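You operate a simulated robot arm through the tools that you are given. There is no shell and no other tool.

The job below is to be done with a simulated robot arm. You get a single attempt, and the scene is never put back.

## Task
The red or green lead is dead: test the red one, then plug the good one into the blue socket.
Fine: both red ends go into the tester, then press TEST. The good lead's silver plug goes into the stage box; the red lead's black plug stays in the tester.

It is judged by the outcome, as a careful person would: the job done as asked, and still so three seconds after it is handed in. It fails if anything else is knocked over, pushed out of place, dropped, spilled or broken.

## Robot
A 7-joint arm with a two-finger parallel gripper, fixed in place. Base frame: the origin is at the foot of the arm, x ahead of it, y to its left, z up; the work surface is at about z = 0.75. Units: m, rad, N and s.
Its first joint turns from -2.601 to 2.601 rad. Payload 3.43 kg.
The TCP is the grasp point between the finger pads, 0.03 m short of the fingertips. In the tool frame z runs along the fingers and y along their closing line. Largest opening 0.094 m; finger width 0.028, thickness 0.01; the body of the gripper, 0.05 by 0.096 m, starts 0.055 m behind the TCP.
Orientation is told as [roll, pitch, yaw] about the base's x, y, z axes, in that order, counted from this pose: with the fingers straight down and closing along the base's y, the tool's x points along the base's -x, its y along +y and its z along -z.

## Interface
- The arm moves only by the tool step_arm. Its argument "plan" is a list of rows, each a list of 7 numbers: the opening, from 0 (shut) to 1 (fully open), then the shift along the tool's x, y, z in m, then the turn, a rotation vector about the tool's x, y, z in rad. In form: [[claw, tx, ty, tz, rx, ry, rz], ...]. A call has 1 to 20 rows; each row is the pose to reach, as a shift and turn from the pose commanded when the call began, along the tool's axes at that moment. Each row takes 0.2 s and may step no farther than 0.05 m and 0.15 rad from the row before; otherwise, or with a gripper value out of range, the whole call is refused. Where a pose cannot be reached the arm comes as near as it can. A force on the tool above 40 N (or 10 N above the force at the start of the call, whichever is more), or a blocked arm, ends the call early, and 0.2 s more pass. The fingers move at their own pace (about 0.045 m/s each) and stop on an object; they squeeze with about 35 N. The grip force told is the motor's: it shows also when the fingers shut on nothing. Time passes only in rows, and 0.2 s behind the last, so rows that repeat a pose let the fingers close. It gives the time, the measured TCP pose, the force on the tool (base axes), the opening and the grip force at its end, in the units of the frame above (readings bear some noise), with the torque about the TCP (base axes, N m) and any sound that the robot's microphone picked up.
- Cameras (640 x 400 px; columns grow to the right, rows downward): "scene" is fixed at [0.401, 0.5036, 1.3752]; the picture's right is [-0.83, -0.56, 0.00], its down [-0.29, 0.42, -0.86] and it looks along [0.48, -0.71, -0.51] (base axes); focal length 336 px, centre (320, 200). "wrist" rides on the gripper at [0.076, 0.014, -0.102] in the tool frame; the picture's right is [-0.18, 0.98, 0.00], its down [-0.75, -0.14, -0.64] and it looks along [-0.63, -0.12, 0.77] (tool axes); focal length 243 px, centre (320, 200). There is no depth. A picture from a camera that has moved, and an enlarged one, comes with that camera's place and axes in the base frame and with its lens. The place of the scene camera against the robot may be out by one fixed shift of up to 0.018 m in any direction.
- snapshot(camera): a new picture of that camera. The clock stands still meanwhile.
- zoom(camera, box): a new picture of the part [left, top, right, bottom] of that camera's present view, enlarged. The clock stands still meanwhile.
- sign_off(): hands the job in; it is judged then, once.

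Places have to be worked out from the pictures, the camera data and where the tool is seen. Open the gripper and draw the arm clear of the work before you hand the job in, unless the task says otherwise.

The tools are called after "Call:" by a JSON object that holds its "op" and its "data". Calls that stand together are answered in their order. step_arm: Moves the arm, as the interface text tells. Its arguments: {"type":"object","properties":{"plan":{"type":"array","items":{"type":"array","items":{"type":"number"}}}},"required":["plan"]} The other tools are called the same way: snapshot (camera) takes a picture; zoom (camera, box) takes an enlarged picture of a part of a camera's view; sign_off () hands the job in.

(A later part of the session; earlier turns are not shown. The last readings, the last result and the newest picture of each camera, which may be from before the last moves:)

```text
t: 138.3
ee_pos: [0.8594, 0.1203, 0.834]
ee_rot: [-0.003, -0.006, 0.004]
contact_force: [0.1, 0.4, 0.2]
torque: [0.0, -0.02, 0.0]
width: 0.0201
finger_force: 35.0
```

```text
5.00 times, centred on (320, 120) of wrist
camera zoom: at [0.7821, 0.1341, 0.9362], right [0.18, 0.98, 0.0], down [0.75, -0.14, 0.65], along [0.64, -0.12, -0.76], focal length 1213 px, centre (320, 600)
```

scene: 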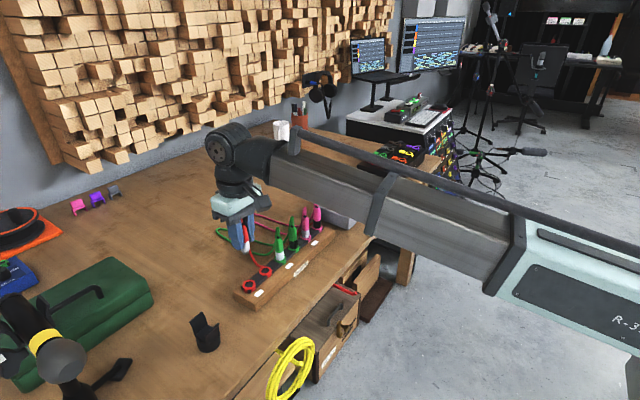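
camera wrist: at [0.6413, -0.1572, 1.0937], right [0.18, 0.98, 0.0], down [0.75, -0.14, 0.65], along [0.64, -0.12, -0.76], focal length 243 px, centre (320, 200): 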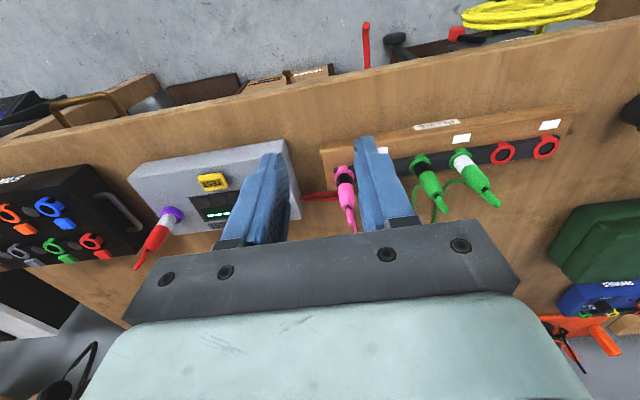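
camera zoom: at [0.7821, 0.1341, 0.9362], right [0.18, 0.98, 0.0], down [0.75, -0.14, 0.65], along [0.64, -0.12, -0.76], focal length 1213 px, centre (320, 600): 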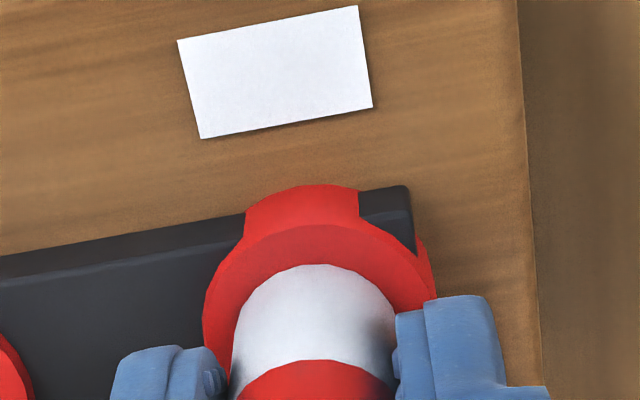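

Still free, so I keep going down in small steps.

Call:
{"op": "step_arm", "data": {"plan": [[0, 0, 0, 0.001, 0, 0, 0], [0, 0, 0, 0.002, 0, 0, 0], [0, 0, 0, 0.002, 0, 0, 0]]}}

Call:
{"op": "step_arm", "data": {"plan": [[0, 0, 0, 0.001, 0, 0, 0], [0, 0, 0, 0.002, 0, 0, 0], [0, 0, 0, 0.002, 0, 0, 0]]}}

Call:
{"op": "zoom", "data": {"camera": "scene", "box": [230, 250, 290, 310]}}

```text
t: 139.1
ee_pos: [0.8603, 0.1199, 0.8324]
ee_rot: [-0.005, -0.012, 0.002]
contact_force: [0.5, -3.1, 31.5]
torque: [-0.07, 0.09, 0.03]
width: 0.0203
finger_force: 34.7
```

```text
t: 139.9
ee_pos: [0.8584, 0.1206, 0.8312]
ee_rot: [-0.004, -0.008, 0.003]
contact_force: [0.7, -5.7, 31.3]
torque: [-0.11, 0.05, -0.01]
width: 0.0203
finger_force: 34.8
```

```text
6.67 times, centred on (260, 280) of scene
camera zoom: at [0.401, 0.5036, 1.3752], right [-0.83, -0.56, 0.0], down [-0.29, 0.42, -0.86], along [0.48, -0.71, -0.51], focal length 2239 px, centre (720, -333)
```

zoom: 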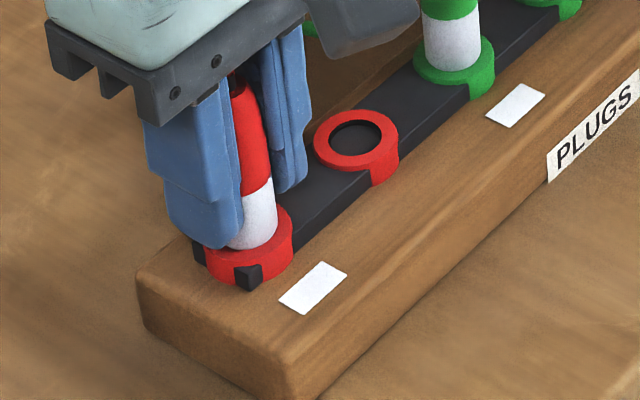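

Red silver is back, bottomed in its slot. I release, rise, and head to the red black plug in the teal socket.

Call:
{"op": "step_arm", "data": {"plan": [[0, 0, 0, -0.002, 0, 0, 0], [0.25, 0, 0, -0.002, 0, 0, 0], [0.45, 0, 0, -0.002, 0, 0, 0], [0.45, 0, 0, -0.002, 0, 0, 0], [0.45, 0, 0, -0.002, 0, 0, 0], [0.45, 0, 0, -0.02, 0, 0, 0], [0.45, 0, 0, -0.045, 0, 0, 0], [0.45, 0, 0, -0.075, 0, 0, 0], [0.45, 0, 0, -0.11, 0, 0, 0], [0.45, 0, 0, -0.145, 0, 0, 0], [0.45, -0.002, -0.02, -0.16, 0, 0, 0], [0.45, -0.004, -0.045, -0.16, 0, 0, 0], [0.45, -0.006, -0.07, -0.16, 0, 0, 0], [0.45, -0.008, -0.1, -0.16, 0, 0, 0], [0.45, -0.011, -0.13, -0.16, 0, 0, 0], [0.45, -0.014, -0.16, -0.16, 0, 0, 0], [0.45, -0.017, -0.19, -0.16, 0, 0, 0], [0.45, -0.02, -0.22, -0.16, 0, 0, 0], [0.45, -0.023, -0.25, -0.16, 0, 0, 0], [0.45, -0.026, -0.28, -0.16, 0, 0, 0]]}}

Call:
{"op": "step_arm", "data": {"plan": [[0.45, -0.003, -0.03, 0, 0, 0, 0], [0.45, -0.006, -0.06, 0, 0, 0, 0], [0.45, -0.009, -0.09, 0, 0, 0, 0], [0.45, -0.009, -0.112, 0, 0, 0, 0], [0.45, -0.009, -0.112, 0, 0, 0, 0]]}}

Call:
{"op": "zoom", "data": {"camera": "wrist", "box": [240, 60, 400, 240]}}

Call:
{"op": "zoom", "data": {"camera": "scene", "box": [180, 130, 420, 310]}}

```text
t: 144.1
ee_pos: [0.8878, -0.1597, 0.9897]
ee_rot: [-0.002, -0.007, 0.003]
contact_force: [1.1, -0.1, -0.3]
torque: [0.05, 0.03, 0.02]
width: 0.0423
finger_force: 0.1
```

```text
t: 145.3
ee_pos: [0.8943, -0.2743, 0.9915]
ee_rot: [-0.003, -0.008, 0.003]
contact_force: [0.3, 0.0, -0.3]
torque: [0.0, 0.0, -0.01]
width: 0.0422
finger_force: 0.1
```

```text
2.22 times, centred on (320, 150) of wrist
camera zoom: at [0.8175, -0.2591, 1.094], right [0.18, 0.98, 0.0], down [0.75, -0.14, 0.65], along [0.64, -0.12, -0.76], focal length 539 px, centre (320, 311)
```

zoom: 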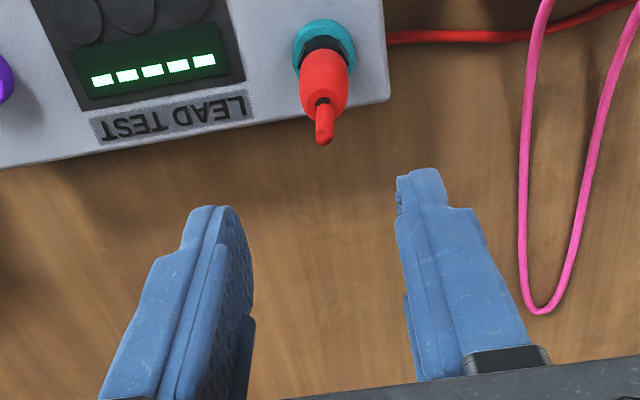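

```text
2.22 times, centred on (300, 220) of scene
camera zoom: at [0.401, 0.5036, 1.3752], right [-0.83, -0.56, 0.0], down [-0.29, 0.42, -0.86], along [0.48, -0.71, -0.51], focal length 746 px, centre (364, 156)
```

zoom: 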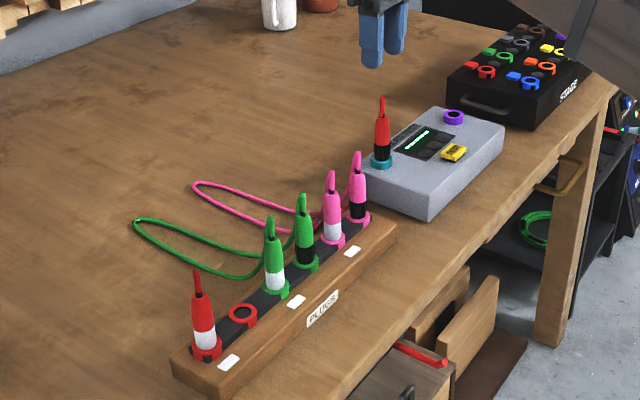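

Before removing the black plug, I check the ring heights precisely using the two empty rings (purple and the rack's red-black slot).

Call:
{"op": "zoom", "data": {"camera": "scene", "box": [352, 170, 376, 194]}}

Call:
{"op": "zoom", "data": {"camera": "scene", "box": [252, 258, 276, 282]}}

Call:
{"op": "zoom", "data": {"camera": "scene", "box": [394, 158, 414, 178]}}

```text
16.00 times, centred on (364, 182) of scene
camera zoom: at [0.401, 0.5036, 1.3752], right [-0.83, -0.56, 0.0], down [-0.29, 0.42, -0.86], along [0.48, -0.71, -0.51], focal length 5374 px, centre (-384, 488)
```

zoom: 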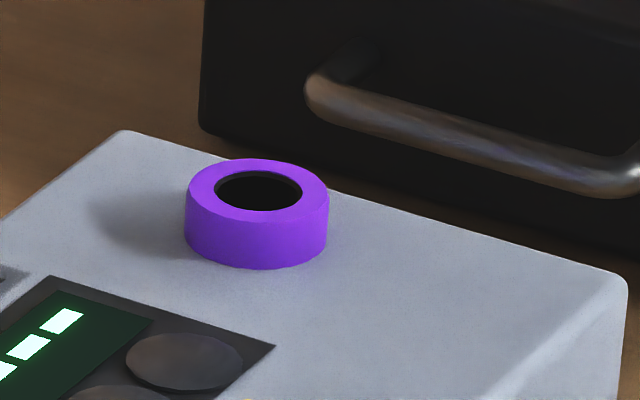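

```text
16.00 times, centred on (264, 270) of scene
camera zoom: at [0.401, 0.5036, 1.3752], right [-0.83, -0.56, 0.0], down [-0.29, 0.42, -0.86], along [0.48, -0.71, -0.51], focal length 5374 px, centre (1216, -920)
```

zoom: 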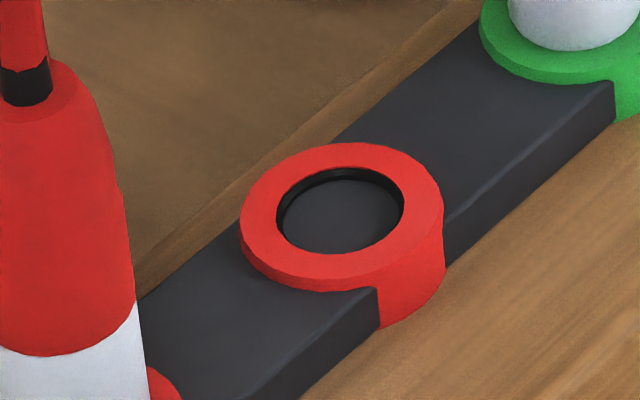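

```text
16.00 times, centred on (404, 168) of scene
camera zoom: at [0.401, 0.5036, 1.3752], right [-0.83, -0.56, 0.0], down [-0.29, 0.42, -0.86], along [0.48, -0.71, -0.51], focal length 5374 px, centre (-1024, 712)
```

zoom: 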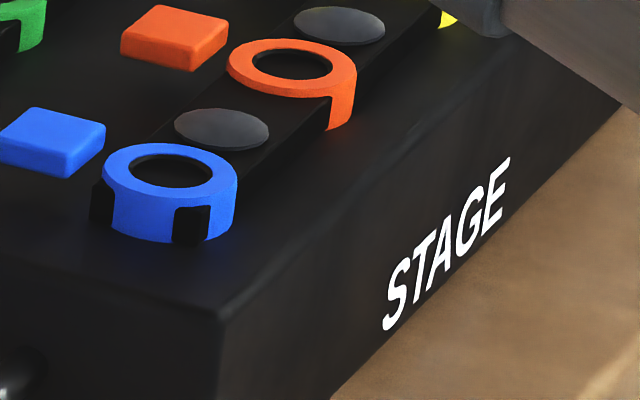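

The tester rings look built just like the rack's (a floor a few mm down), so the seating was right. I proceed: grip the red black plug and lift it out.

Call:
{"op": "step_arm", "data": {"plan": [[0.45, 0, 0.0022, 0.02, 0, 0, 0], [0.45, 0, 0.0022, 0.045, 0, 0, 0], [0.45, 0, 0.0022, 0.07, 0, 0, 0], [0.45, 0, 0.0022, 0.095, 0, 0, 0], [0.45, 0, 0.0022, 0.115, 0, 0, 0], [0.45, 0, 0.0022, 0.128, 0, 0, 0], [0.45, 0, 0.0022, 0.1335, 0, 0, 0], [0.45, 0, 0.0022, 0.1335, 0, 0, 0], [0.2, 0, 0.0022, 0.1335, 0, 0, 0], [0, 0, 0.0022, 0.1335, 0, 0, 0], [0, 0, 0.0022, 0.1335, 0, 0, 0], [0, 0, 0.0022, 0.1335, 0, 0, 0], [0, 0, 0.0022, 0.128, 0, 0, 0], [0, 0, 0.0022, 0.115, 0, 0, 0], [0, 0, 0.0022, 0.095, 0, 0, 0], [0, 0, 0.0022, 0.07, 0, 0, 0], [0, 0, 0.0022, 0.045, 0, 0, 0], [0, 0, 0.0022, 0.015, 0, 0, 0], [0, 0, 0.0022, -0.015, 0, 0, 0], [0, 0, 0.0022, -0.045, 0, 0, 0]]}}

Call:
{"op": "zoom", "data": {"camera": "scene", "box": [290, 120, 390, 220]}}

```text
t: 149.5
ee_pos: [0.8941, -0.2694, 1.0354]
ee_rot: [-0.003, -0.007, 0.002]
contact_force: [-0.4, 0.6, 0.6]
torque: [-0.02, 0.0, -0.01]
width: 0.0207
finger_force: 35.1
```

```text
4.00 times, centred on (340, 170) of scene
camera zoom: at [0.401, 0.5036, 1.3752], right [-0.83, -0.56, 0.0], down [-0.29, 0.42, -0.86], along [0.48, -0.71, -0.51], focal length 1344 px, centre (240, 320)
```

zoom: 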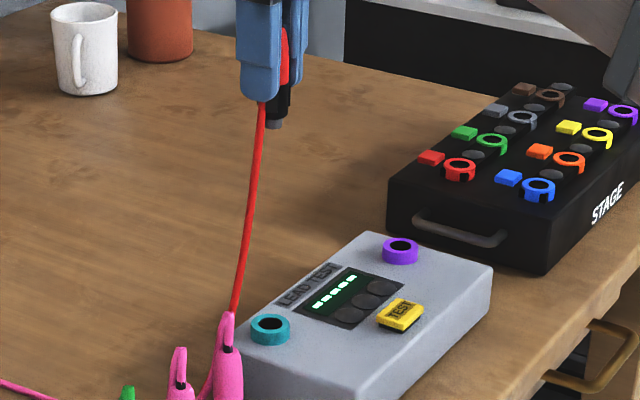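

I carry the red black plug back toward its rack slot at (0.858, 0.064).

Call:
{"op": "step_arm", "data": {"plan": [[0, -0.008, 0.02, 0, 0, 0, 0], [0, -0.016, 0.045, 0, 0, 0, 0], [0, -0.024, 0.072, 0, 0, 0, 0], [0, -0.03, 0.1, 0, 0, 0, 0], [0, -0.034, 0.128, 0, 0, 0, 0], [0, -0.034, 0.156, 0, 0, 0, 0], [0, -0.034, 0.184, 0, 0, 0, 0], [0, -0.034, 0.212, 0, 0, 0, 0], [0, -0.03, 0.24, 0, 0, 0, 0], [0, -0.02, 0.268, 0, 0, 0, 0], [0, -0.005, 0.294, 0, 0, 0, 0], [0, 0.012, 0.315, 0, 0, 0, 0], [0, 0.026, 0.33, 0.01, 0, 0, 0], [0, 0.0355, 0.3336, 0.03, 0, 0, 0], [0, 0.0355, 0.3336, 0.055, 0, 0, 0], [0, 0.0355, 0.3336, 0.08, 0, 0, 0], [0, 0.0355, 0.3336, 0.098, 0, 0, 0], [0, 0.0355, 0.3336, 0.098, 0, 0, 0]]}}

Call:
{"op": "zoom", "data": {"camera": "wrist", "box": [260, 70, 380, 250]}}

```text
t: 153.3
ee_pos: [0.8587, 0.0637, 0.9364]
ee_rot: [-0.004, -0.007, 0.002]
contact_force: [-0.1, -0.1, -0.1]
torque: [-0.01, 0.02, 0.0]
width: 0.0205
finger_force: 34.9
```

```text
2.22 times, centred on (320, 160) of wrist
camera zoom: at [0.7812, 0.0786, 1.0396], right [0.18, 0.98, 0.0], down [0.75, -0.14, 0.65], along [0.64, -0.12, -0.76], focal length 539 px, centre (320, 289)
```

zoom: 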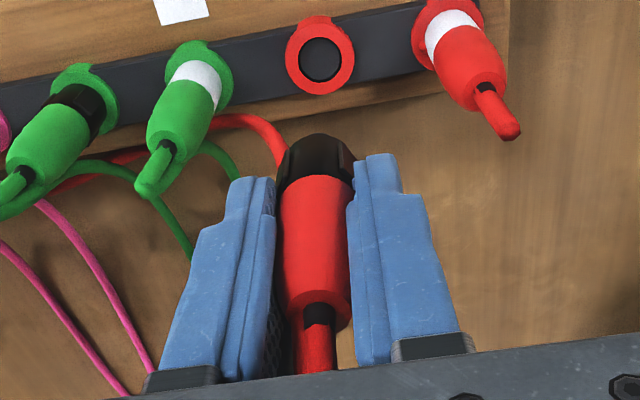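

The ring is 3 px high, so I shift -1.2 mm in x and lower the plug into the slot.

Call:
{"op": "step_arm", "data": {"plan": [[0, 0.0012, -0.0003, 0.02, 0, 0, 0], [0, 0.0012, -0.0003, 0.045, 0, 0, 0], [0, 0.0012, -0.0003, 0.065, 0, 0, 0], [0, 0.0012, -0.0003, 0.08, 0, 0, 0], [0, 0.0012, -0.0003, 0.088, 0, 0, 0], [0, 0.0012, -0.0003, 0.093, 0, 0, 0], [0, 0.0012, -0.0003, 0.096, 0, 0, 0], [0, 0.0012, -0.0003, 0.0985, 0, 0, 0], [0, 0.0012, -0.0003, 0.0985, 0, 0, 0]]}}

Call:
{"op": "step_arm", "data": {"plan": [[0, 0, 0, 0.0015, 0, 0, 0], [0, 0, 0, 0.003, 0, 0, 0], [0, 0, 0, 0.003, 0, 0, 0]]}}

Call:
{"op": "zoom", "data": {"camera": "scene", "box": [235, 230, 305, 300]}}

```text
t: 155.3
ee_pos: [0.8576, 0.0636, 0.8379]
ee_rot: [-0.003, -0.006, 0.003]
contact_force: [0.0, -0.5, -0.3]
torque: [-0.03, -0.01, 0.0]
width: 0.0202
finger_force: 35.1
```

```text
t: 156.1
ee_pos: [0.8574, 0.0632, 0.8359]
ee_rot: [-0.002, -0.012, 0.003]
contact_force: [-0.2, -1.3, 30.9]
torque: [0.0, 0.09, -0.08]
width: 0.0203
finger_force: 35.0
```

```text
5.71 times, centred on (270, 265) of scene
camera zoom: at [0.401, 0.5036, 1.3752], right [-0.83, -0.56, 0.0], down [-0.29, 0.42, -0.86], along [0.48, -0.71, -0.51], focal length 1920 px, centre (606, -171)
```

zoom: 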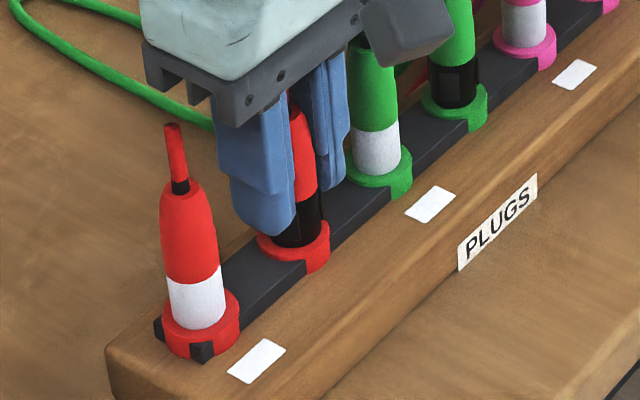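

Red black is back home in the rack. I release, rise, and move over the green black plug at about (0.858, -0.048).

Call:
{"op": "step_arm", "data": {"plan": [[0, 0, 0, -0.002, 0, 0, 0], [0.25, 0, 0, -0.002, 0, 0, 0], [0.45, 0, 0, -0.002, 0, 0, 0], [0.45, 0, 0, -0.002, 0, 0, 0], [0.45, 0, 0, -0.002, 0, 0, 0], [0.45, 0, 0, -0.02, 0, 0, 0], [0.45, 0, 0, -0.045, 0, 0, 0], [0.45, 0, 0, -0.075, 0, 0, 0], [0.45, 0, 0, -0.1, 0, 0, 0], [0.45, 0, -0.02, -0.115, 0, 0, 0], [0.45, 0, -0.045, -0.115, 0, 0, 0], [0.45, 0, -0.07, -0.115, 0, 0, 0], [0.45, 0, -0.095, -0.115, 0, 0, 0], [0.5, 0, -0.112, -0.115, 0, 0, 0], [0.5, 0, -0.112, -0.115, 0, 0, 0]]}}

Call:
{"op": "zoom", "data": {"camera": "wrist", "box": [260, 60, 380, 180]}}

Call:
{"op": "zoom", "data": {"camera": "scene", "box": [220, 180, 340, 310]}}

```text
t: 159.3
ee_pos: [0.8568, -0.0494, 0.9514]
ee_rot: [-0.003, -0.007, 0.004]
contact_force: [-0.7, 0.1, -0.4]
torque: [0.02, -0.02, -0.02]
width: 0.0473
finger_force: 0.1
```

```text
3.33 times, centred on (320, 120) of wrist
camera zoom: at [0.7795, -0.0353, 1.0536], right [0.18, 0.98, 0.0], down [0.75, -0.14, 0.65], along [0.64, -0.12, -0.76], focal length 809 px, centre (320, 467)
```

zoom: 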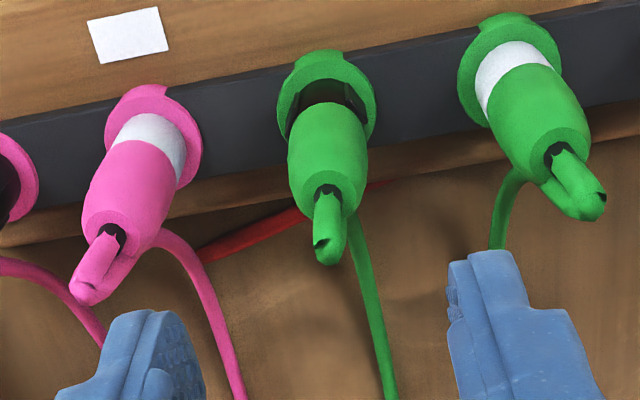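

```text
3.08 times, centred on (280, 245) of scene
camera zoom: at [0.401, 0.5036, 1.3752], right [-0.83, -0.56, 0.0], down [-0.29, 0.42, -0.86], along [0.48, -0.71, -0.51], focal length 1034 px, centre (443, 62)
```

zoom: 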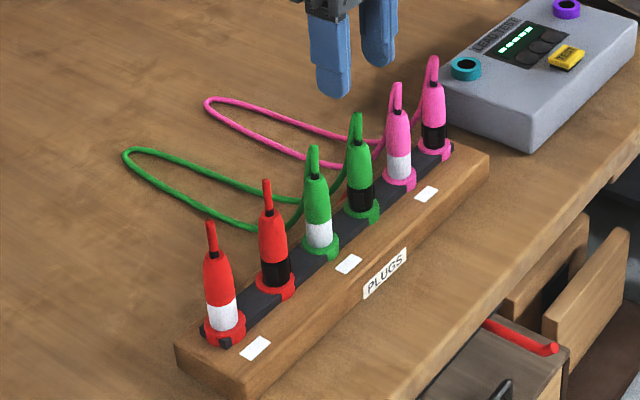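

Green black sits about 2 mm toward +y of the axis. I correct, descend, close and lift.

Call:
{"op": "step_arm", "data": {"plan": [[0.5, -0.0012, 0.0023, 0.02, 0, 0, 0], [0.5, -0.0012, 0.0023, 0.04, 0, 0, 0], [0.5, -0.0012, 0.0023, 0.06, 0, 0, 0], [0.5, -0.0012, 0.0023, 0.08, 0, 0, 0], [0.5, -0.0012, 0.0023, 0.095, 0, 0, 0], [0.5, -0.0012, 0.0023, 0.107, 0, 0, 0], [0.5, -0.0012, 0.0023, 0.113, 0, 0, 0], [0.5, -0.0012, 0.0023, 0.113, 0, 0, 0], [0.3, -0.0012, 0.0023, 0.113, 0, 0, 0], [0, -0.0012, 0.0023, 0.113, 0, 0, 0], [0, -0.0012, 0.0023, 0.113, 0, 0, 0], [0, -0.0012, 0.0023, 0.113, 0, 0, 0], [0, -0.0012, 0.0023, 0.113, 0, 0, 0]]}}

Call:
{"op": "step_arm", "data": {"plan": [[0, 0, 0, -0.005, 0, 0, 0], [0, 0, 0, -0.012, 0, 0, 0], [0, 0, 0, -0.022, 0, 0, 0], [0, 0, 0, -0.035, 0, 0, 0], [0, 0, 0, -0.05, 0, 0, 0], [0, 0, 0, -0.07, 0, 0, 0], [0, 0, 0, -0.09, 0, 0, 0], [0, 0, 0, -0.1, 0, 0, 0], [0, 0, 0, -0.1, 0, 0, 0]]}}

Call:
{"op": "zoom", "data": {"camera": "wrist", "box": [260, 70, 380, 250]}}

Call:
{"op": "zoom", "data": {"camera": "scene", "box": [220, 160, 340, 310]}}

```text
t: 162.1
ee_pos: [0.8592, -0.0459, 0.8367]
ee_rot: [-0.006, -0.007, 0.002]
contact_force: [-1.3, -0.1, -0.3]
torque: [-0.03, -0.01, 0.0]
width: 0.0203
finger_force: 35.1
```

```text
t: 164.1
ee_pos: [0.8573, -0.0457, 0.9378]
ee_rot: [-0.003, -0.006, 0.004]
contact_force: [-0.1, -0.1, -0.8]
torque: [0.01, 0.04, 0.05]
width: 0.0203
finger_force: 35.1
```

```text
2.22 times, centred on (320, 160) of wrist
camera zoom: at [0.7807, -0.031, 1.0406], right [0.18, 0.98, 0.0], down [0.75, -0.14, 0.65], along [0.64, -0.12, -0.76], focal length 539 px, centre (320, 289)
```

zoom: 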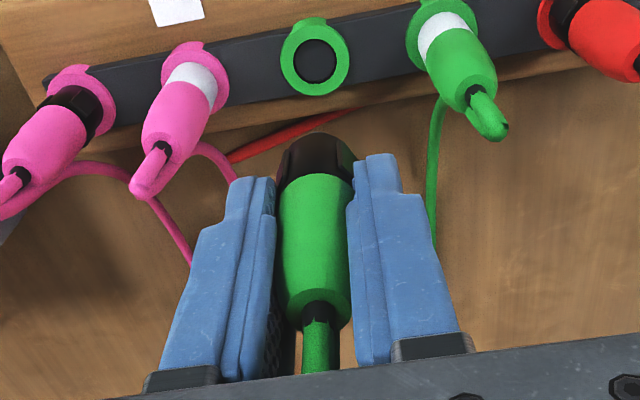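

```text
2.67 times, centred on (280, 235) of scene
camera zoom: at [0.401, 0.5036, 1.3752], right [-0.83, -0.56, 0.0], down [-0.29, 0.42, -0.86], along [0.48, -0.71, -0.51], focal length 896 px, centre (427, 107)
```

zoom: 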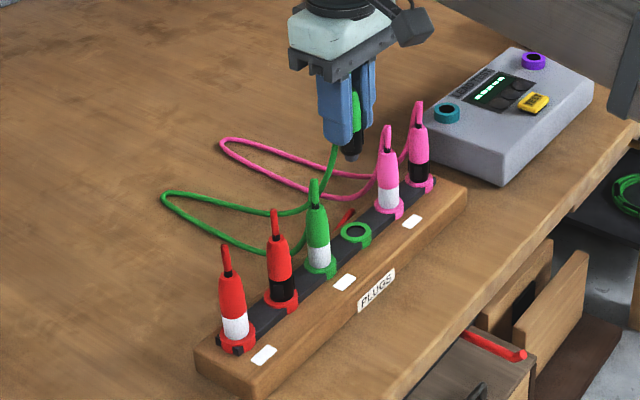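

Green black is lifted. I carry it along the +x side to above the purple socket.

Call:
{"op": "step_arm", "data": {"plan": [[0, -0.006, 0, -0.03, 0, 0, 0], [0, -0.016, 0, -0.06, 0, 0, 0], [0, -0.03, -0.005, -0.085, 0, 0, 0], [0, -0.045, -0.02, -0.1, 0, 0, 0], [0, -0.055, -0.042, -0.1, 0, 0, 0], [0, -0.062, -0.068, -0.1, 0, 0, 0], [0, -0.065, -0.094, -0.1, 0, 0, 0], [0, -0.065, -0.12, -0.1, 0, 0, 0], [0, -0.065, -0.146, -0.1, 0, 0, 0], [0, -0.062, -0.172, -0.1, 0, 0, 0], [0, -0.058, -0.198, -0.1, 0, 0, 0], [0, -0.054, -0.224, -0.1, 0, 0, 0], [0, -0.048, -0.25, -0.1, 0, 0, 0], [0, -0.042, -0.276, -0.1, 0, 0, 0], [0, -0.036, -0.302, -0.1, 0, 0, 0], [0, -0.03, -0.328, -0.1, 0, 0, 0], [0, -0.024, -0.354, -0.095, 0, 0, 0], [0, -0.018, -0.38, -0.08, 0, 0, 0], [0, -0.0155, -0.398, -0.055, 0, 0, 0], [0, -0.0155, -0.402, -0.022, 0, 0, 0]]}}

Call:
{"op": "step_arm", "data": {"plan": [[0, 0, 0, 0, 0, 0, 0]]}}

Call:
{"op": "zoom", "data": {"camera": "wrist", "box": [260, 70, 380, 250]}}

Call:
{"op": "zoom", "data": {"camera": "scene", "box": [220, 110, 420, 260]}}

```text
t: 168.3
ee_pos: [0.8739, -0.447, 0.9606]
ee_rot: [-0.003, -0.007, 0.005]
contact_force: [0.2, -0.1, -0.8]
torque: [-0.02, -0.03, -0.01]
width: 0.0204
finger_force: 35.3
```

```text
t: 168.7
ee_pos: [0.8749, -0.4475, 0.96]
ee_rot: [-0.003, -0.006, 0.003]
contact_force: [-0.1, -0.7, -0.7]
torque: [0.0, -0.01, 0.0]
width: 0.0203
finger_force: 34.6
```

```text
2.22 times, centred on (320, 160) of wrist
camera zoom: at [0.7968, -0.4323, 1.0631], right [0.18, 0.98, 0.0], down [0.75, -0.14, 0.65], along [0.64, -0.12, -0.76], focal length 539 px, centre (320, 289)
```

zoom: 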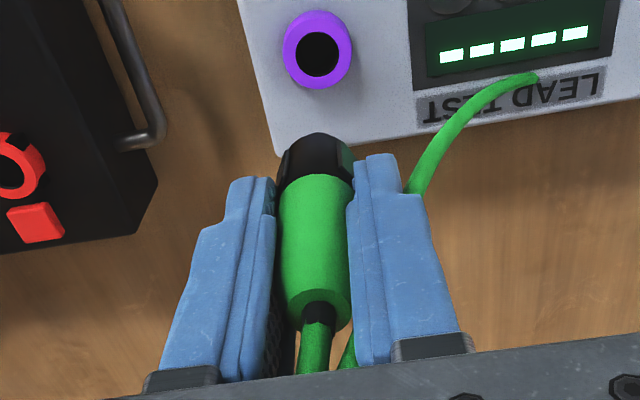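

```text
2.67 times, centred on (320, 185) of scene
camera zoom: at [0.401, 0.5036, 1.3752], right [-0.83, -0.56, 0.0], down [-0.29, 0.42, -0.86], along [0.48, -0.71, -0.51], focal length 896 px, centre (320, 240)
```

zoom: 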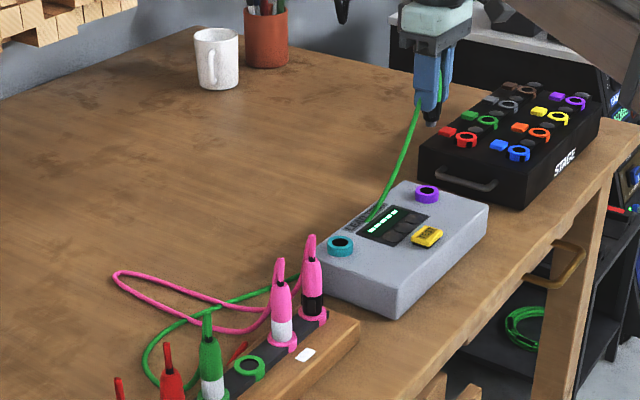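

The ring is about 3 mm toward -x and 1 mm toward -y. I correct and lower toward contact at about 0.858.

Call:
{"op": "step_arm", "data": {"plan": [[0, 0.0027, -0.0008, 0.02, 0, 0, 0], [0, 0.0027, -0.0008, 0.04, 0, 0, 0], [0, 0.0027, -0.0008, 0.06, 0, 0, 0], [0, 0.0027, -0.0008, 0.075, 0, 0, 0], [0, 0.0027, -0.0008, 0.085, 0, 0, 0], [0, 0.0027, -0.0008, 0.092, 0, 0, 0], [0, 0.0027, -0.0008, 0.097, 0, 0, 0], [0, 0.0027, -0.0008, 0.1, 0, 0, 0], [0, 0.0027, -0.0008, 0.1, 0, 0, 0]]}}

Call:
{"op": "zoom", "data": {"camera": "wrist", "box": [280, 80, 360, 160]}}

Call:
{"op": "zoom", "data": {"camera": "scene", "box": [340, 155, 380, 195]}}

```text
t: 170.7
ee_pos: [0.8743, -0.4489, 0.8617]
ee_rot: [-0.003, -0.007, 0.003]
contact_force: [0.4, -0.4, -1.2]
torque: [-0.01, 0.0, -0.01]
width: 0.02
finger_force: 35.0
```

```text
5.00 times, centred on (320, 120) of wrist
camera zoom: at [0.7958, -0.4344, 0.9641], right [0.18, 0.98, 0.0], down [0.75, -0.14, 0.65], along [0.64, -0.12, -0.76], focal length 1213 px, centre (320, 600)
```

zoom: 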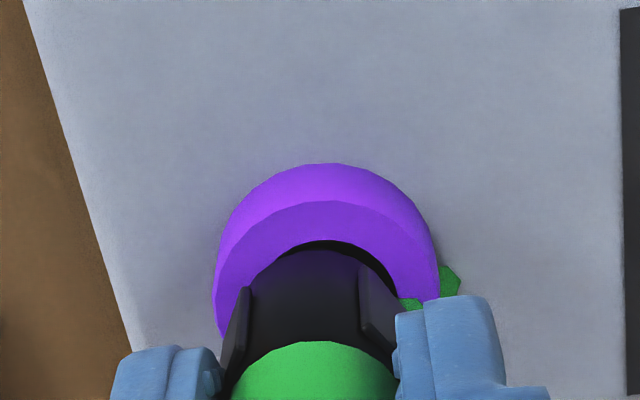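

```text
10.00 times, centred on (360, 175) of scene
camera zoom: at [0.401, 0.5036, 1.3752], right [-0.83, -0.56, 0.0], down [-0.29, 0.42, -0.86], along [0.48, -0.71, -0.51], focal length 3359 px, centre (-80, 450)
```

zoom: 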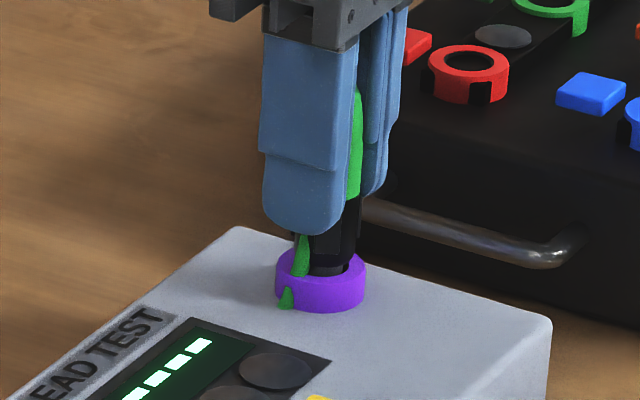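

The shell is about 1 mm too far toward -y. I shift +1 mm and ease it down.

Call:
{"op": "step_arm", "data": {"plan": [[0, 0, 0.001, 0.001, 0, 0, 0], [0, 0, 0.001, 0.0025, 0, 0, 0], [0, 0, 0.001, 0.004, 0, 0, 0], [0, 0, 0.001, 0.005, 0, 0, 0], [0, 0, 0.001, 0.005, 0, 0, 0]]}}

Call:
{"op": "step_arm", "data": {"plan": [[0, 0, 0, 0.001, 0, 0, 0], [0, 0, 0, 0.0015, 0, 0, 0], [0, 0, 0, 0.0015, 0, 0, 0]]}}

Call:
{"op": "zoom", "data": {"camera": "scene", "box": [340, 155, 380, 195]}}

```text
t: 171.9
ee_pos: [0.8729, -0.4491, 0.8576]
ee_rot: [-0.005, -0.008, 0.003]
contact_force: [1.4, 0.0, 17.1]
torque: [0.05, 0.01, -0.01]
width: 0.0203
finger_force: 35.4
```

```text
t: 172.7
ee_pos: [0.8739, -0.4479, 0.8568]
ee_rot: [-0.003, -0.008, 0.003]
contact_force: [5.6, 0.8, 31.1]
torque: [0.06, -0.05, 0.0]
width: 0.0204
finger_force: 35.0
```

```text
10.00 times, centred on (360, 175) of scene
camera zoom: at [0.401, 0.5036, 1.3752], right [-0.83, -0.56, 0.0], down [-0.29, 0.42, -0.86], along [0.48, -0.71, -0.51], focal length 3359 px, centre (-80, 450)
```

zoom: 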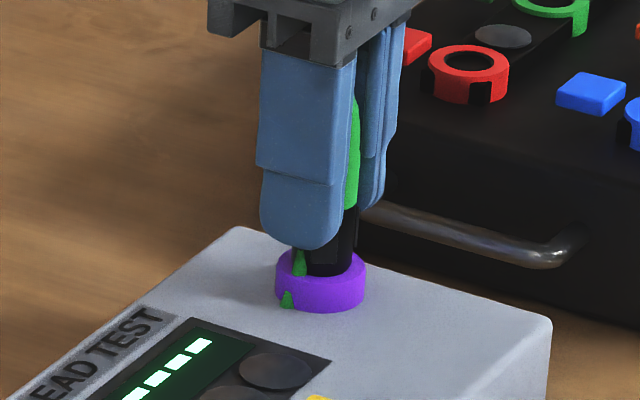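

It bottomed at the predicted height. I release, rise, and go back for the green silver plug at about (0.858, 0.0085).

Call:
{"op": "step_arm", "data": {"plan": [[0, 0, 0, -0.002, 0, 0, 0], [0.25, 0, 0, -0.002, 0, 0, 0], [0.45, 0, 0, -0.002, 0, 0, 0], [0.45, 0, 0, -0.002, 0, 0, 0], [0.45, 0, 0, -0.002, 0, 0, 0], [0.45, 0, 0, -0.02, 0, 0, 0], [0.45, 0, 0, -0.045, 0, 0, 0], [0.45, 0, 0, -0.075, 0, 0, 0], [0.45, 0, 0, -0.11, 0, 0, 0], [0.45, 0, 0.02, -0.13, 0, 0, 0], [0.45, 0, 0.05, -0.13, 0, 0, 0], [0.45, 0, 0.08, -0.13, 0, 0, 0], [0.45, 0, 0.11, -0.13, 0, 0, 0], [0.45, 0, 0.14, -0.13, 0, 0, 0], [0.45, 0, 0.17, -0.13, 0, 0, 0], [0.45, 0, 0.2, -0.13, 0, 0, 0], [0.45, 0, 0.23, -0.13, 0, 0, 0], [0.5, 0.004, 0.26, -0.13, 0, 0, 0], [0.5, 0.008, 0.29, -0.13, 0, 0, 0], [0.5, 0.012, 0.32, -0.13, 0, 0, 0]]}}

Call:
{"op": "step_arm", "data": {"plan": [[0.5, 0.003, 0.03, 0, 0, 0, 0], [0.5, 0.003, 0.06, 0, 0, 0, 0], [0.5, 0.003, 0.09, 0.005, 0, 0, 0], [0.5, 0.003, 0.12, 0.015, 0, 0, 0], [0.5, 0.003, 0.137, 0.035, 0, 0, 0], [0.5, 0.003, 0.137, 0.037, 0, 0, 0], [0.5, 0.003, 0.137, 0.037, 0, 0, 0]]}}

Call:
{"op": "zoom", "data": {"camera": "wrist", "box": [260, 60, 380, 180]}}

Call:
{"op": "zoom", "data": {"camera": "scene", "box": [220, 110, 420, 260]}}

```text
t: 176.9
ee_pos: [0.8604, -0.1265, 0.984]
ee_rot: [-0.004, -0.007, 0.002]
contact_force: [-0.1, 0.0, -0.5]
torque: [0.01, 0.0, 0.01]
width: 0.0471
finger_force: 0.1
```

```text
t: 178.5
ee_pos: [0.8579, 0.0091, 0.9456]
ee_rot: [-0.004, -0.006, 0.003]
contact_force: [-0.3, -0.1, -0.3]
torque: [0.01, -0.02, 0.02]
width: 0.047
finger_force: 0.1
```

```text
3.33 times, centred on (320, 120) of wrist
camera zoom: at [0.7797, 0.0242, 1.049], right [0.18, 0.98, 0.0], down [0.75, -0.14, 0.65], along [0.64, -0.12, -0.76], focal length 809 px, centre (320, 467)
```

zoom: 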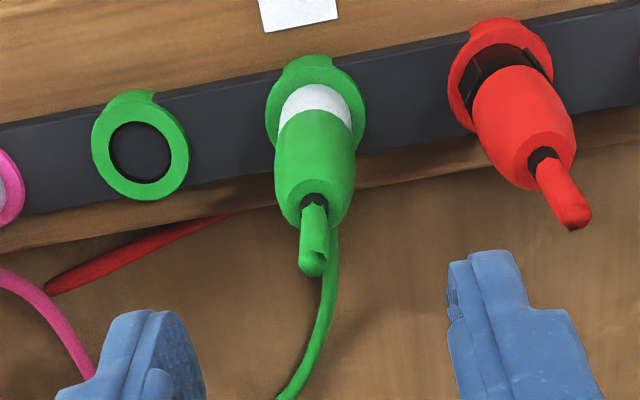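

```text
2.67 times, centred on (320, 185) of scene
camera zoom: at [0.401, 0.5036, 1.3752], right [-0.83, -0.56, 0.0], down [-0.29, 0.42, -0.86], along [0.48, -0.71, -0.51], focal length 896 px, centre (320, 240)
```

zoom: 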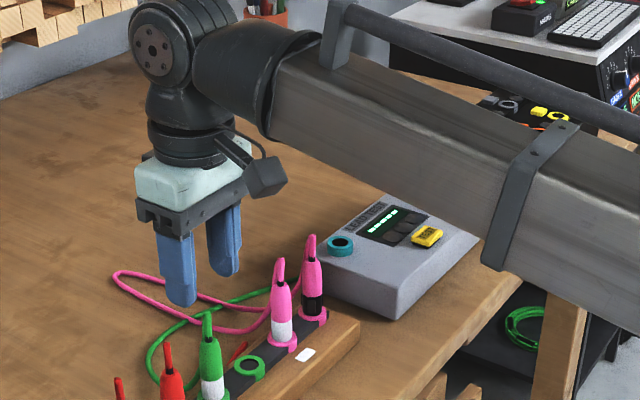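

Green silver is about 1.5 mm toward -y. I correct, descend, close and lift.

Call:
{"op": "step_arm", "data": {"plan": [[0.5, 0, -0.0015, 0.02, 0, 0, 0], [0.5, 0, -0.0015, 0.04, 0, 0, 0], [0.5, 0, -0.0015, 0.06, 0, 0, 0], [0.5, 0, -0.0015, 0.08, 0, 0, 0], [0.5, 0, -0.0015, 0.095, 0, 0, 0], [0.5, 0, -0.0015, 0.105, 0, 0, 0], [0.5, 0, -0.0015, 0.1085, 0, 0, 0], [0.5, 0, -0.0015, 0.1085, 0, 0, 0], [0.3, 0, -0.0015, 0.1085, 0, 0, 0], [0, 0, -0.0015, 0.1085, 0, 0, 0], [0, 0, -0.0015, 0.1085, 0, 0, 0], [0, 0, -0.0015, 0.1085, 0, 0, 0], [0, 0, -0.0015, 0.1085, 0, 0, 0]]}}

Call:
{"op": "step_arm", "data": {"plan": [[0, 0, 0, -0.005, 0, 0, 0], [0, 0, 0, -0.012, 0, 0, 0], [0, 0, 0, -0.022, 0, 0, 0], [0, 0, 0, -0.035, 0, 0, 0], [0, 0, 0, -0.055, 0, 0, 0], [0, -0.005, 0, -0.08, 0, 0, 0], [0, -0.015, 0, -0.11, 0, 0, 0], [0, -0.03, -0.005, -0.14, 0, 0, 0], [0, -0.045, -0.02, -0.165, 0, 0, 0], [0, -0.055, -0.045, -0.18, 0, 0, 0], [0, -0.06, -0.07, -0.18, 0, 0, 0], [0, -0.062, -0.096, -0.18, 0, 0, 0], [0, -0.062, -0.122, -0.18, 0, 0, 0], [0, -0.06, -0.148, -0.18, 0, 0, 0], [0, -0.058, -0.174, -0.18, 0, 0, 0], [0, -0.054, -0.2, -0.18, 0, 0, 0], [0, -0.05, -0.226, -0.18, 0, 0, 0], [0, -0.045, -0.25, -0.175, 0, 0, 0], [0, -0.04, -0.27, -0.16, 0, 0, 0], [0, -0.037, -0.28, -0.135, 0, 0, 0]]}}

Call:
{"op": "zoom", "data": {"camera": "wrist", "box": [260, 70, 380, 250]}}

Call:
{"op": "zoom", "data": {"camera": "scene", "box": [220, 110, 420, 260]}}

```text
t: 181.3
ee_pos: [0.856, 0.0068, 0.8377]
ee_rot: [-0.004, -0.008, 0.003]
contact_force: [0.0, 0.9, -0.7]
torque: [0.03, -0.03, -0.02]
width: 0.0204
finger_force: 34.8
```

```text
t: 185.5
ee_pos: [0.8933, -0.2719, 0.975]
ee_rot: [-0.004, -0.007, 0.003]
contact_force: [0.1, 0.9, -0.9]
torque: [0.01, 0.0, 0.01]
width: 0.0202
finger_force: 34.9
```

```text
2.22 times, centred on (320, 160) of wrist
camera zoom: at [0.8159, -0.2571, 1.0766], right [0.18, 0.98, 0.0], down [0.75, -0.14, 0.65], along [0.64, -0.12, -0.76], focal length 539 px, centre (320, 289)
```

zoom: 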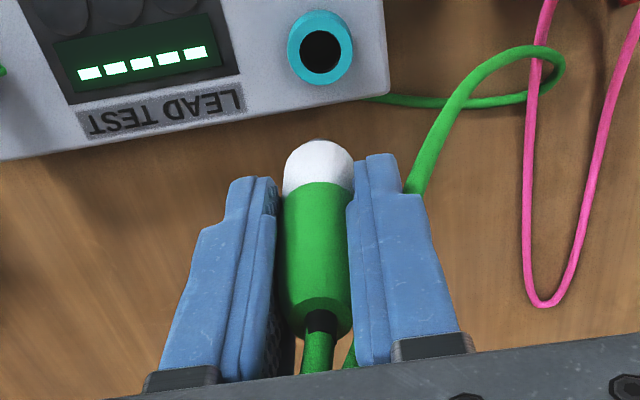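

```text
2.67 times, centred on (320, 185) of scene
camera zoom: at [0.401, 0.5036, 1.3752], right [-0.83, -0.56, 0.0], down [-0.29, 0.42, -0.86], along [0.48, -0.71, -0.51], focal length 896 px, centre (320, 240)
```

zoom: 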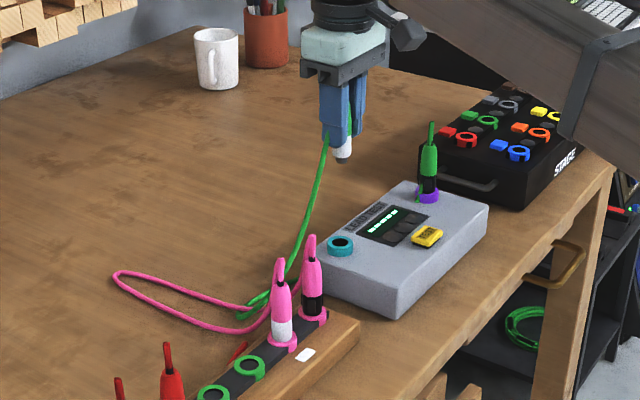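

The teal ring is right where it should be. I lower the green silver plug into it.

Call:
{"op": "step_arm", "data": {"plan": [[0, 0, 0, 0.02, 0, 0, 0], [0, 0, 0, 0.045, 0, 0, 0], [0, 0, 0, 0.07, 0, 0, 0], [0, 0, 0, 0.088, 0, 0, 0], [0, 0, 0, 0.1, 0, 0, 0], [0, 0, 0, 0.107, 0, 0, 0], [0, 0, 0, 0.111, 0, 0, 0], [0, 0, 0, 0.113, 0, 0, 0], [0, 0, 0, 0.113, 0, 0, 0]]}}

Call:
{"op": "step_arm", "data": {"plan": [[0, 0, 0, 0.0015, 0, 0, 0], [0, 0, 0, 0.003, 0, 0, 0], [0, 0, 0, 0.0045, 0, 0, 0], [0, 0, 0, 0.0045, 0, 0, 0]]}}

Call:
{"op": "zoom", "data": {"camera": "scene", "box": [318, 165, 378, 210]}}

```text
t: 187.5
ee_pos: [0.8946, -0.2731, 0.8607]
ee_rot: [-0.004, -0.007, 0.002]
contact_force: [0.2, 0.4, 0.0]
torque: [0.02, 0.03, -0.03]
width: 0.0205
finger_force: 35.4
```

```text
t: 188.5
ee_pos: [0.8938, -0.2724, 0.8569]
ee_rot: [-0.004, -0.008, 0.002]
contact_force: [0.9, -1.0, 16.6]
torque: [-0.02, -0.02, 0.02]
width: 0.0205
finger_force: 34.9
```

```text
8.89 times, centred on (348, 188) of scene
camera zoom: at [0.401, 0.5036, 1.3752], right [-0.83, -0.56, 0.0], down [-0.29, 0.42, -0.86], along [0.48, -0.71, -0.51], focal length 2986 px, centre (71, 311)
```

zoom: 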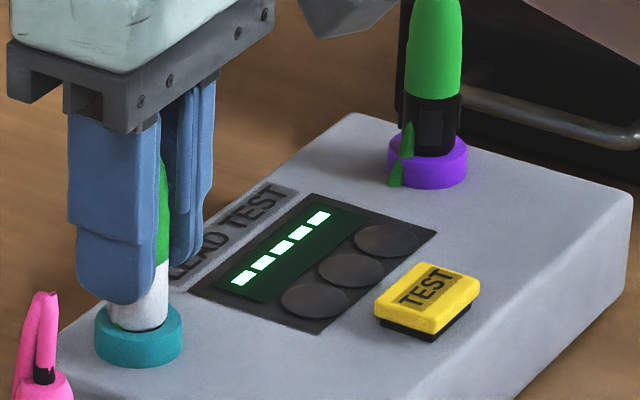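

Both green ends are seated. I release, rise, shut the fingers and go over to TEST.

Call:
{"op": "step_arm", "data": {"plan": [[0, 0, 0, -0.001, 0, 0, 0], [0.25, 0, 0, -0.001, 0, 0, 0], [0.45, 0, 0, -0.001, 0, 0, 0], [0.45, 0, 0, -0.001, 0, 0, 0], [0.45, 0, 0, -0.001, 0, 0, 0], [0.45, 0, 0, -0.015, 0, 0, 0], [0.45, 0, 0, -0.035, 0, 0, 0], [0.45, 0, 0, -0.06, 0, 0, 0], [0.45, 0, 0, -0.09, 0, 0, 0], [0.45, 0, 0, -0.12, 0, 0, 0], [0.3, 0.016, -0.016, -0.125, 0, 0, 0], [0.1, 0.034, -0.034, -0.125, 0, 0, 0], [0, 0.052, -0.052, -0.125, 0, 0, 0], [0, 0.066, -0.068, -0.125, 0, 0, 0], [0, 0.0735, -0.0755, -0.12, 0, 0, 0], [0, 0.0735, -0.0755, -0.09, 0, 0, 0], [0, 0.0735, -0.0755, -0.06, 0, 0, 0], [0, 0.0735, -0.0755, -0.03, 0, 0, 0], [0, 0.0735, -0.0755, -0.01, 0, 0, 0], [0, 0.0735, -0.0755, -0.01, 0, 0, 0]]}}

Call:
{"op": "zoom", "data": {"camera": "wrist", "box": [240, 60, 400, 240]}}

Call:
{"op": "zoom", "data": {"camera": "scene", "box": [320, 150, 390, 220]}}

```text
t: 192.7
ee_pos: [0.8213, -0.3482, 0.8648]
ee_rot: [-0.003, -0.007, 0.002]
contact_force: [-0.1, 0.7, -0.5]
torque: [0.03, -0.02, -0.03]
width: 0.0002
finger_force: 32.9
```

```text
2.22 times, centred on (320, 150) of wrist
camera zoom: at [0.7429, -0.3334, 0.9668], right [0.18, 0.98, 0.0], down [0.75, -0.14, 0.65], along [0.64, -0.12, -0.76], focal length 539 px, centre (320, 311)
```

zoom: 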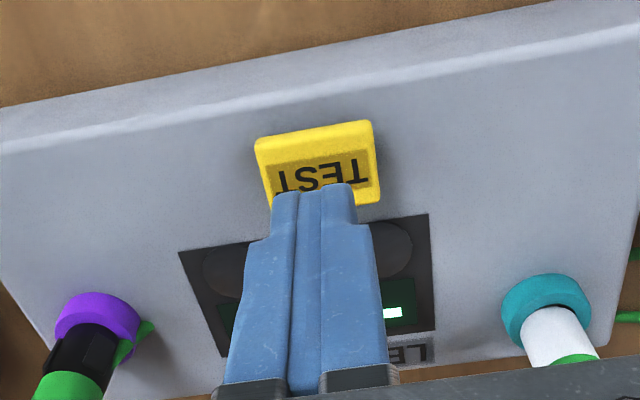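

```text
5.71 times, centred on (355, 185) of scene
camera zoom: at [0.401, 0.5036, 1.3752], right [-0.83, -0.56, 0.0], down [-0.29, 0.42, -0.86], along [0.48, -0.71, -0.51], focal length 1920 px, centre (120, 286)
```

zoom: 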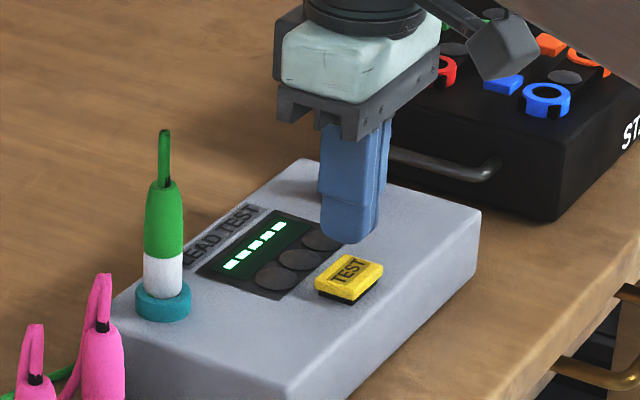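

The hand is over the button with both green ends in. I press TEST.

Call:
{"op": "step_arm", "data": {"plan": [[0, 0, 0, 0.01, 0, 0, 0], [0, 0, 0, 0.018, 0, 0, 0], [0, 0, 0, 0.025, 0, 0, 0], [0, 0, 0, 0.03, 0, 0, 0], [0, 0, 0, 0.0325, 0, 0, 0], [0, 0, 0, 0.0325, 0, 0, 0]]}}

Call:
{"op": "zoom", "data": {"camera": "scene", "box": [320, 150, 390, 220]}}

```text
t: 194.1
ee_pos: [0.8211, -0.3471, 0.835]
ee_rot: [-0.004, -0.009, 0.004]
contact_force: [-3.3, 7.1, 14.4]
torque: [0.19, 0.17, 0.0]
width: 0.0
finger_force: 32.7
heard: click
```

```text
5.71 times, centred on (355, 185) of scene
camera zoom: at [0.401, 0.5036, 1.3752], right [-0.83, -0.56, 0.0], down [-0.29, 0.42, -0.86], along [0.48, -0.71, -0.51], focal length 1920 px, centre (120, 286)
```

zoom: 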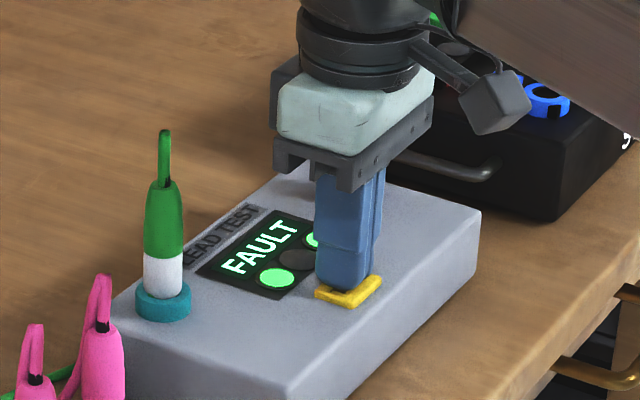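

The tester reads FAULT with the green lead (middle lamp dark), so the socket order matters: silver goes in teal, black in purple. Green is the dead lead, so red should be good; I lift off and confirm the panel.

Call:
{"op": "step_arm", "data": {"plan": [[0, 0, 0, -0.01, 0, 0, 0], [0, 0, 0, -0.03, 0, 0, 0], [0.2, 0, 0, -0.06, 0, 0, 0], [0.45, 0, 0.0, -0.1, 0, 0, 0], [0.45, -0.0, 0.0, -0.14, 0, 0, 0]]}}

Call:
{"op": "zoom", "data": {"camera": "scene", "box": [320, 150, 390, 220]}}

```text
t: 195.3
ee_pos: [0.8224, -0.3474, 0.973]
ee_rot: [-0.004, -0.006, 0.003]
contact_force: [0.2, -0.2, -0.5]
torque: [0.03, 0.01, -0.01]
width: 0.0422
finger_force: 0.0
```

```text
5.71 times, centred on (355, 185) of scene
camera zoom: at [0.401, 0.5036, 1.3752], right [-0.83, -0.56, 0.0], down [-0.29, 0.42, -0.86], along [0.48, -0.71, -0.51], focal length 1920 px, centre (120, 286)
```

zoom: 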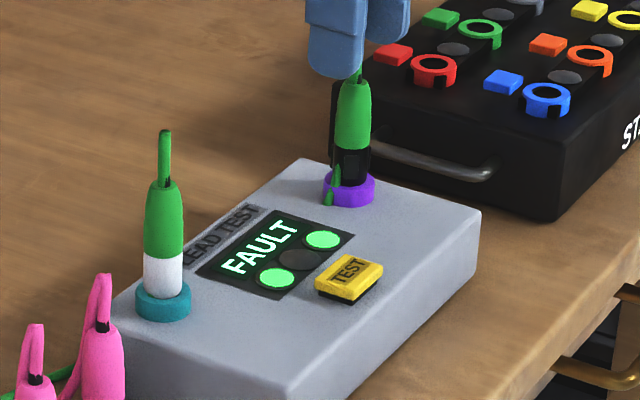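

The panel clearly shows FAULT. Now I return the green lead to the rack, starting with green silver in teal.

Call:
{"op": "step_arm", "data": {"plan": [[0.45, -0.012, 0.013, -0.01, 0, 0, 0], [0.45, -0.03, 0.031, -0.012, 0, 0, 0], [0.45, -0.048, 0.05, -0.012, 0, 0, 0], [0.45, -0.064, 0.067, -0.012, 0, 0, 0], [0.45, -0.0716, 0.0752, -0.012, 0, 0, 0], [0.45, -0.0716, 0.0752, -0.012, 0, 0, 0]]}}

Call:
{"op": "zoom", "data": {"camera": "wrist", "box": [240, 60, 400, 240]}}

```text
t: 196.7
ee_pos: [0.892, -0.2709, 0.9866]
ee_rot: [-0.003, -0.007, 0.001]
contact_force: [0.0, 0.2, 0.1]
torque: [0.0, 0.01, -0.04]
width: 0.0422
finger_force: 0.0
```

```text
2.22 times, centred on (320, 150) of wrist
camera zoom: at [0.816, -0.2574, 1.0885], right [0.18, 0.98, 0.0], down [0.75, -0.14, 0.65], along [0.64, -0.12, -0.76], focal length 539 px, centre (320, 311)
```

zoom: 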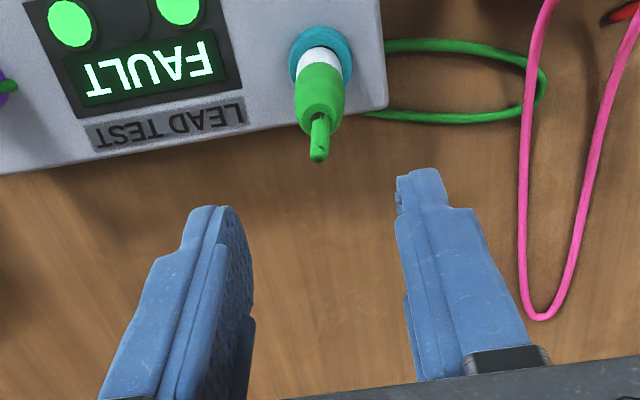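

It's on axis. I descend, grip and lift it out.

Call:
{"op": "step_arm", "data": {"plan": [[0.45, -0.0012, 0, 0.025, 0, 0, 0], [0.45, -0.0012, 0, 0.05, 0, 0, 0], [0.45, -0.0012, 0, 0.075, 0, 0, 0], [0.45, -0.0012, 0, 0.1, 0, 0, 0], [0.45, -0.0012, 0, 0.118, 0, 0, 0], [0.45, -0.0012, 0, 0.129, 0, 0, 0], [0.45, -0.0012, 0, 0.129, 0, 0, 0], [0.2, -0.0012, 0, 0.129, 0, 0, 0], [0, -0.0012, 0, 0.129, 0, 0, 0], [0, -0.0012, 0, 0.129, 0, 0, 0], [0, -0.0012, 0, 0.129, 0, 0, 0], [0, -0.0012, 0, 0.124, 0, 0, 0], [0, -0.0012, 0, 0.112, 0, 0, 0], [0, -0.0012, 0, 0.095, 0, 0, 0], [0, -0.0012, 0, 0.07, 0, 0, 0], [0, -0.0012, 0, 0.04, 0, 0, 0], [0, -0.0012, 0, 0.01, 0, 0, 0], [0, -0.0012, 0, -0.02, 0, 0, 0], [0, -0.005, 0.005, -0.045, 0, 0, 0], [0, -0.012, 0.02, -0.05, 0, 0, 0]]}}

Call:
{"op": "zoom", "data": {"camera": "scene", "box": [220, 110, 420, 260]}}

```text
t: 200.9
ee_pos: [0.9057, -0.2536, 1.0353]
ee_rot: [-0.003, -0.007, 0.003]
contact_force: [-0.2, 0.9, -0.6]
torque: [0.0, 0.02, 0.03]
width: 0.0201
finger_force: 35.2
```

```text
2.67 times, centred on (320, 185) of scene
camera zoom: at [0.401, 0.5036, 1.3752], right [-0.83, -0.56, 0.0], down [-0.29, 0.42, -0.86], along [0.48, -0.71, -0.51], focal length 896 px, centre (320, 240)
```

zoom: 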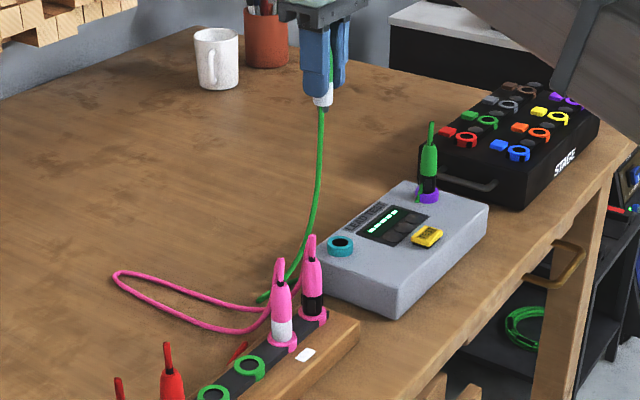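

It came out cleanly and the tester went back to idle. I carry it to the green silver slot at (0.858, 0.0075).

Call:
{"op": "step_arm", "data": {"plan": [[0, -0.01, 0.025, 0, 0, 0, 0], [0, -0.018, 0.05, 0, 0, 0, 0], [0, -0.02, 0.077, 0, 0, 0, 0], [0, -0.02, 0.104, 0, 0, 0, 0], [0, -0.02, 0.131, 0, 0, 0, 0], [0, -0.016, 0.158, 0, 0, 0, 0], [0, -0.008, 0.185, 0, 0, 0, 0], [0, 0.008, 0.212, 0, 0, 0, 0], [0, 0.024, 0.236, 0, 0, 0, 0], [0, 0.038, 0.254, 0.01, 0, 0, 0], [0, 0.0475, 0.2612, 0.03, 0, 0, 0], [0, 0.0475, 0.2612, 0.055, 0, 0, 0], [0, 0.0475, 0.2612, 0.08, 0, 0, 0], [0, 0.0475, 0.2612, 0.097, 0, 0, 0], [0, 0.0475, 0.2612, 0.097, 0, 0, 0]]}}

Call:
{"op": "zoom", "data": {"camera": "wrist", "box": [260, 70, 380, 250]}}

```text
t: 204.1
ee_pos: [0.8555, 0.0083, 0.9363]
ee_rot: [-0.003, -0.006, 0.003]
contact_force: [-0.9, -0.3, -0.1]
torque: [-0.04, 0.0, 0.03]
width: 0.0203
finger_force: 34.8
```

```text
2.22 times, centred on (320, 160) of wrist
camera zoom: at [0.7785, 0.0227, 1.0399], right [0.18, 0.98, 0.0], down [0.75, -0.14, 0.65], along [0.64, -0.12, -0.76], focal length 539 px, centre (320, 289)
```

zoom: 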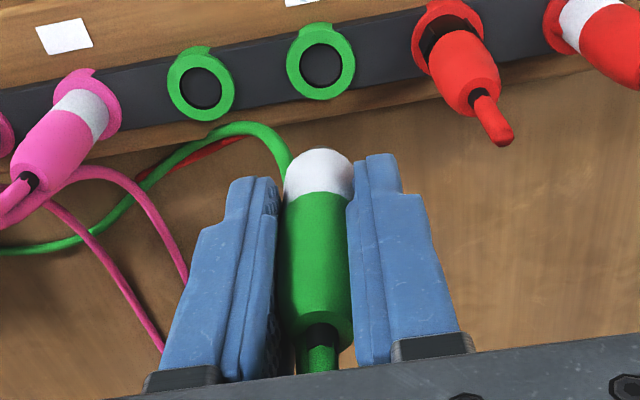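

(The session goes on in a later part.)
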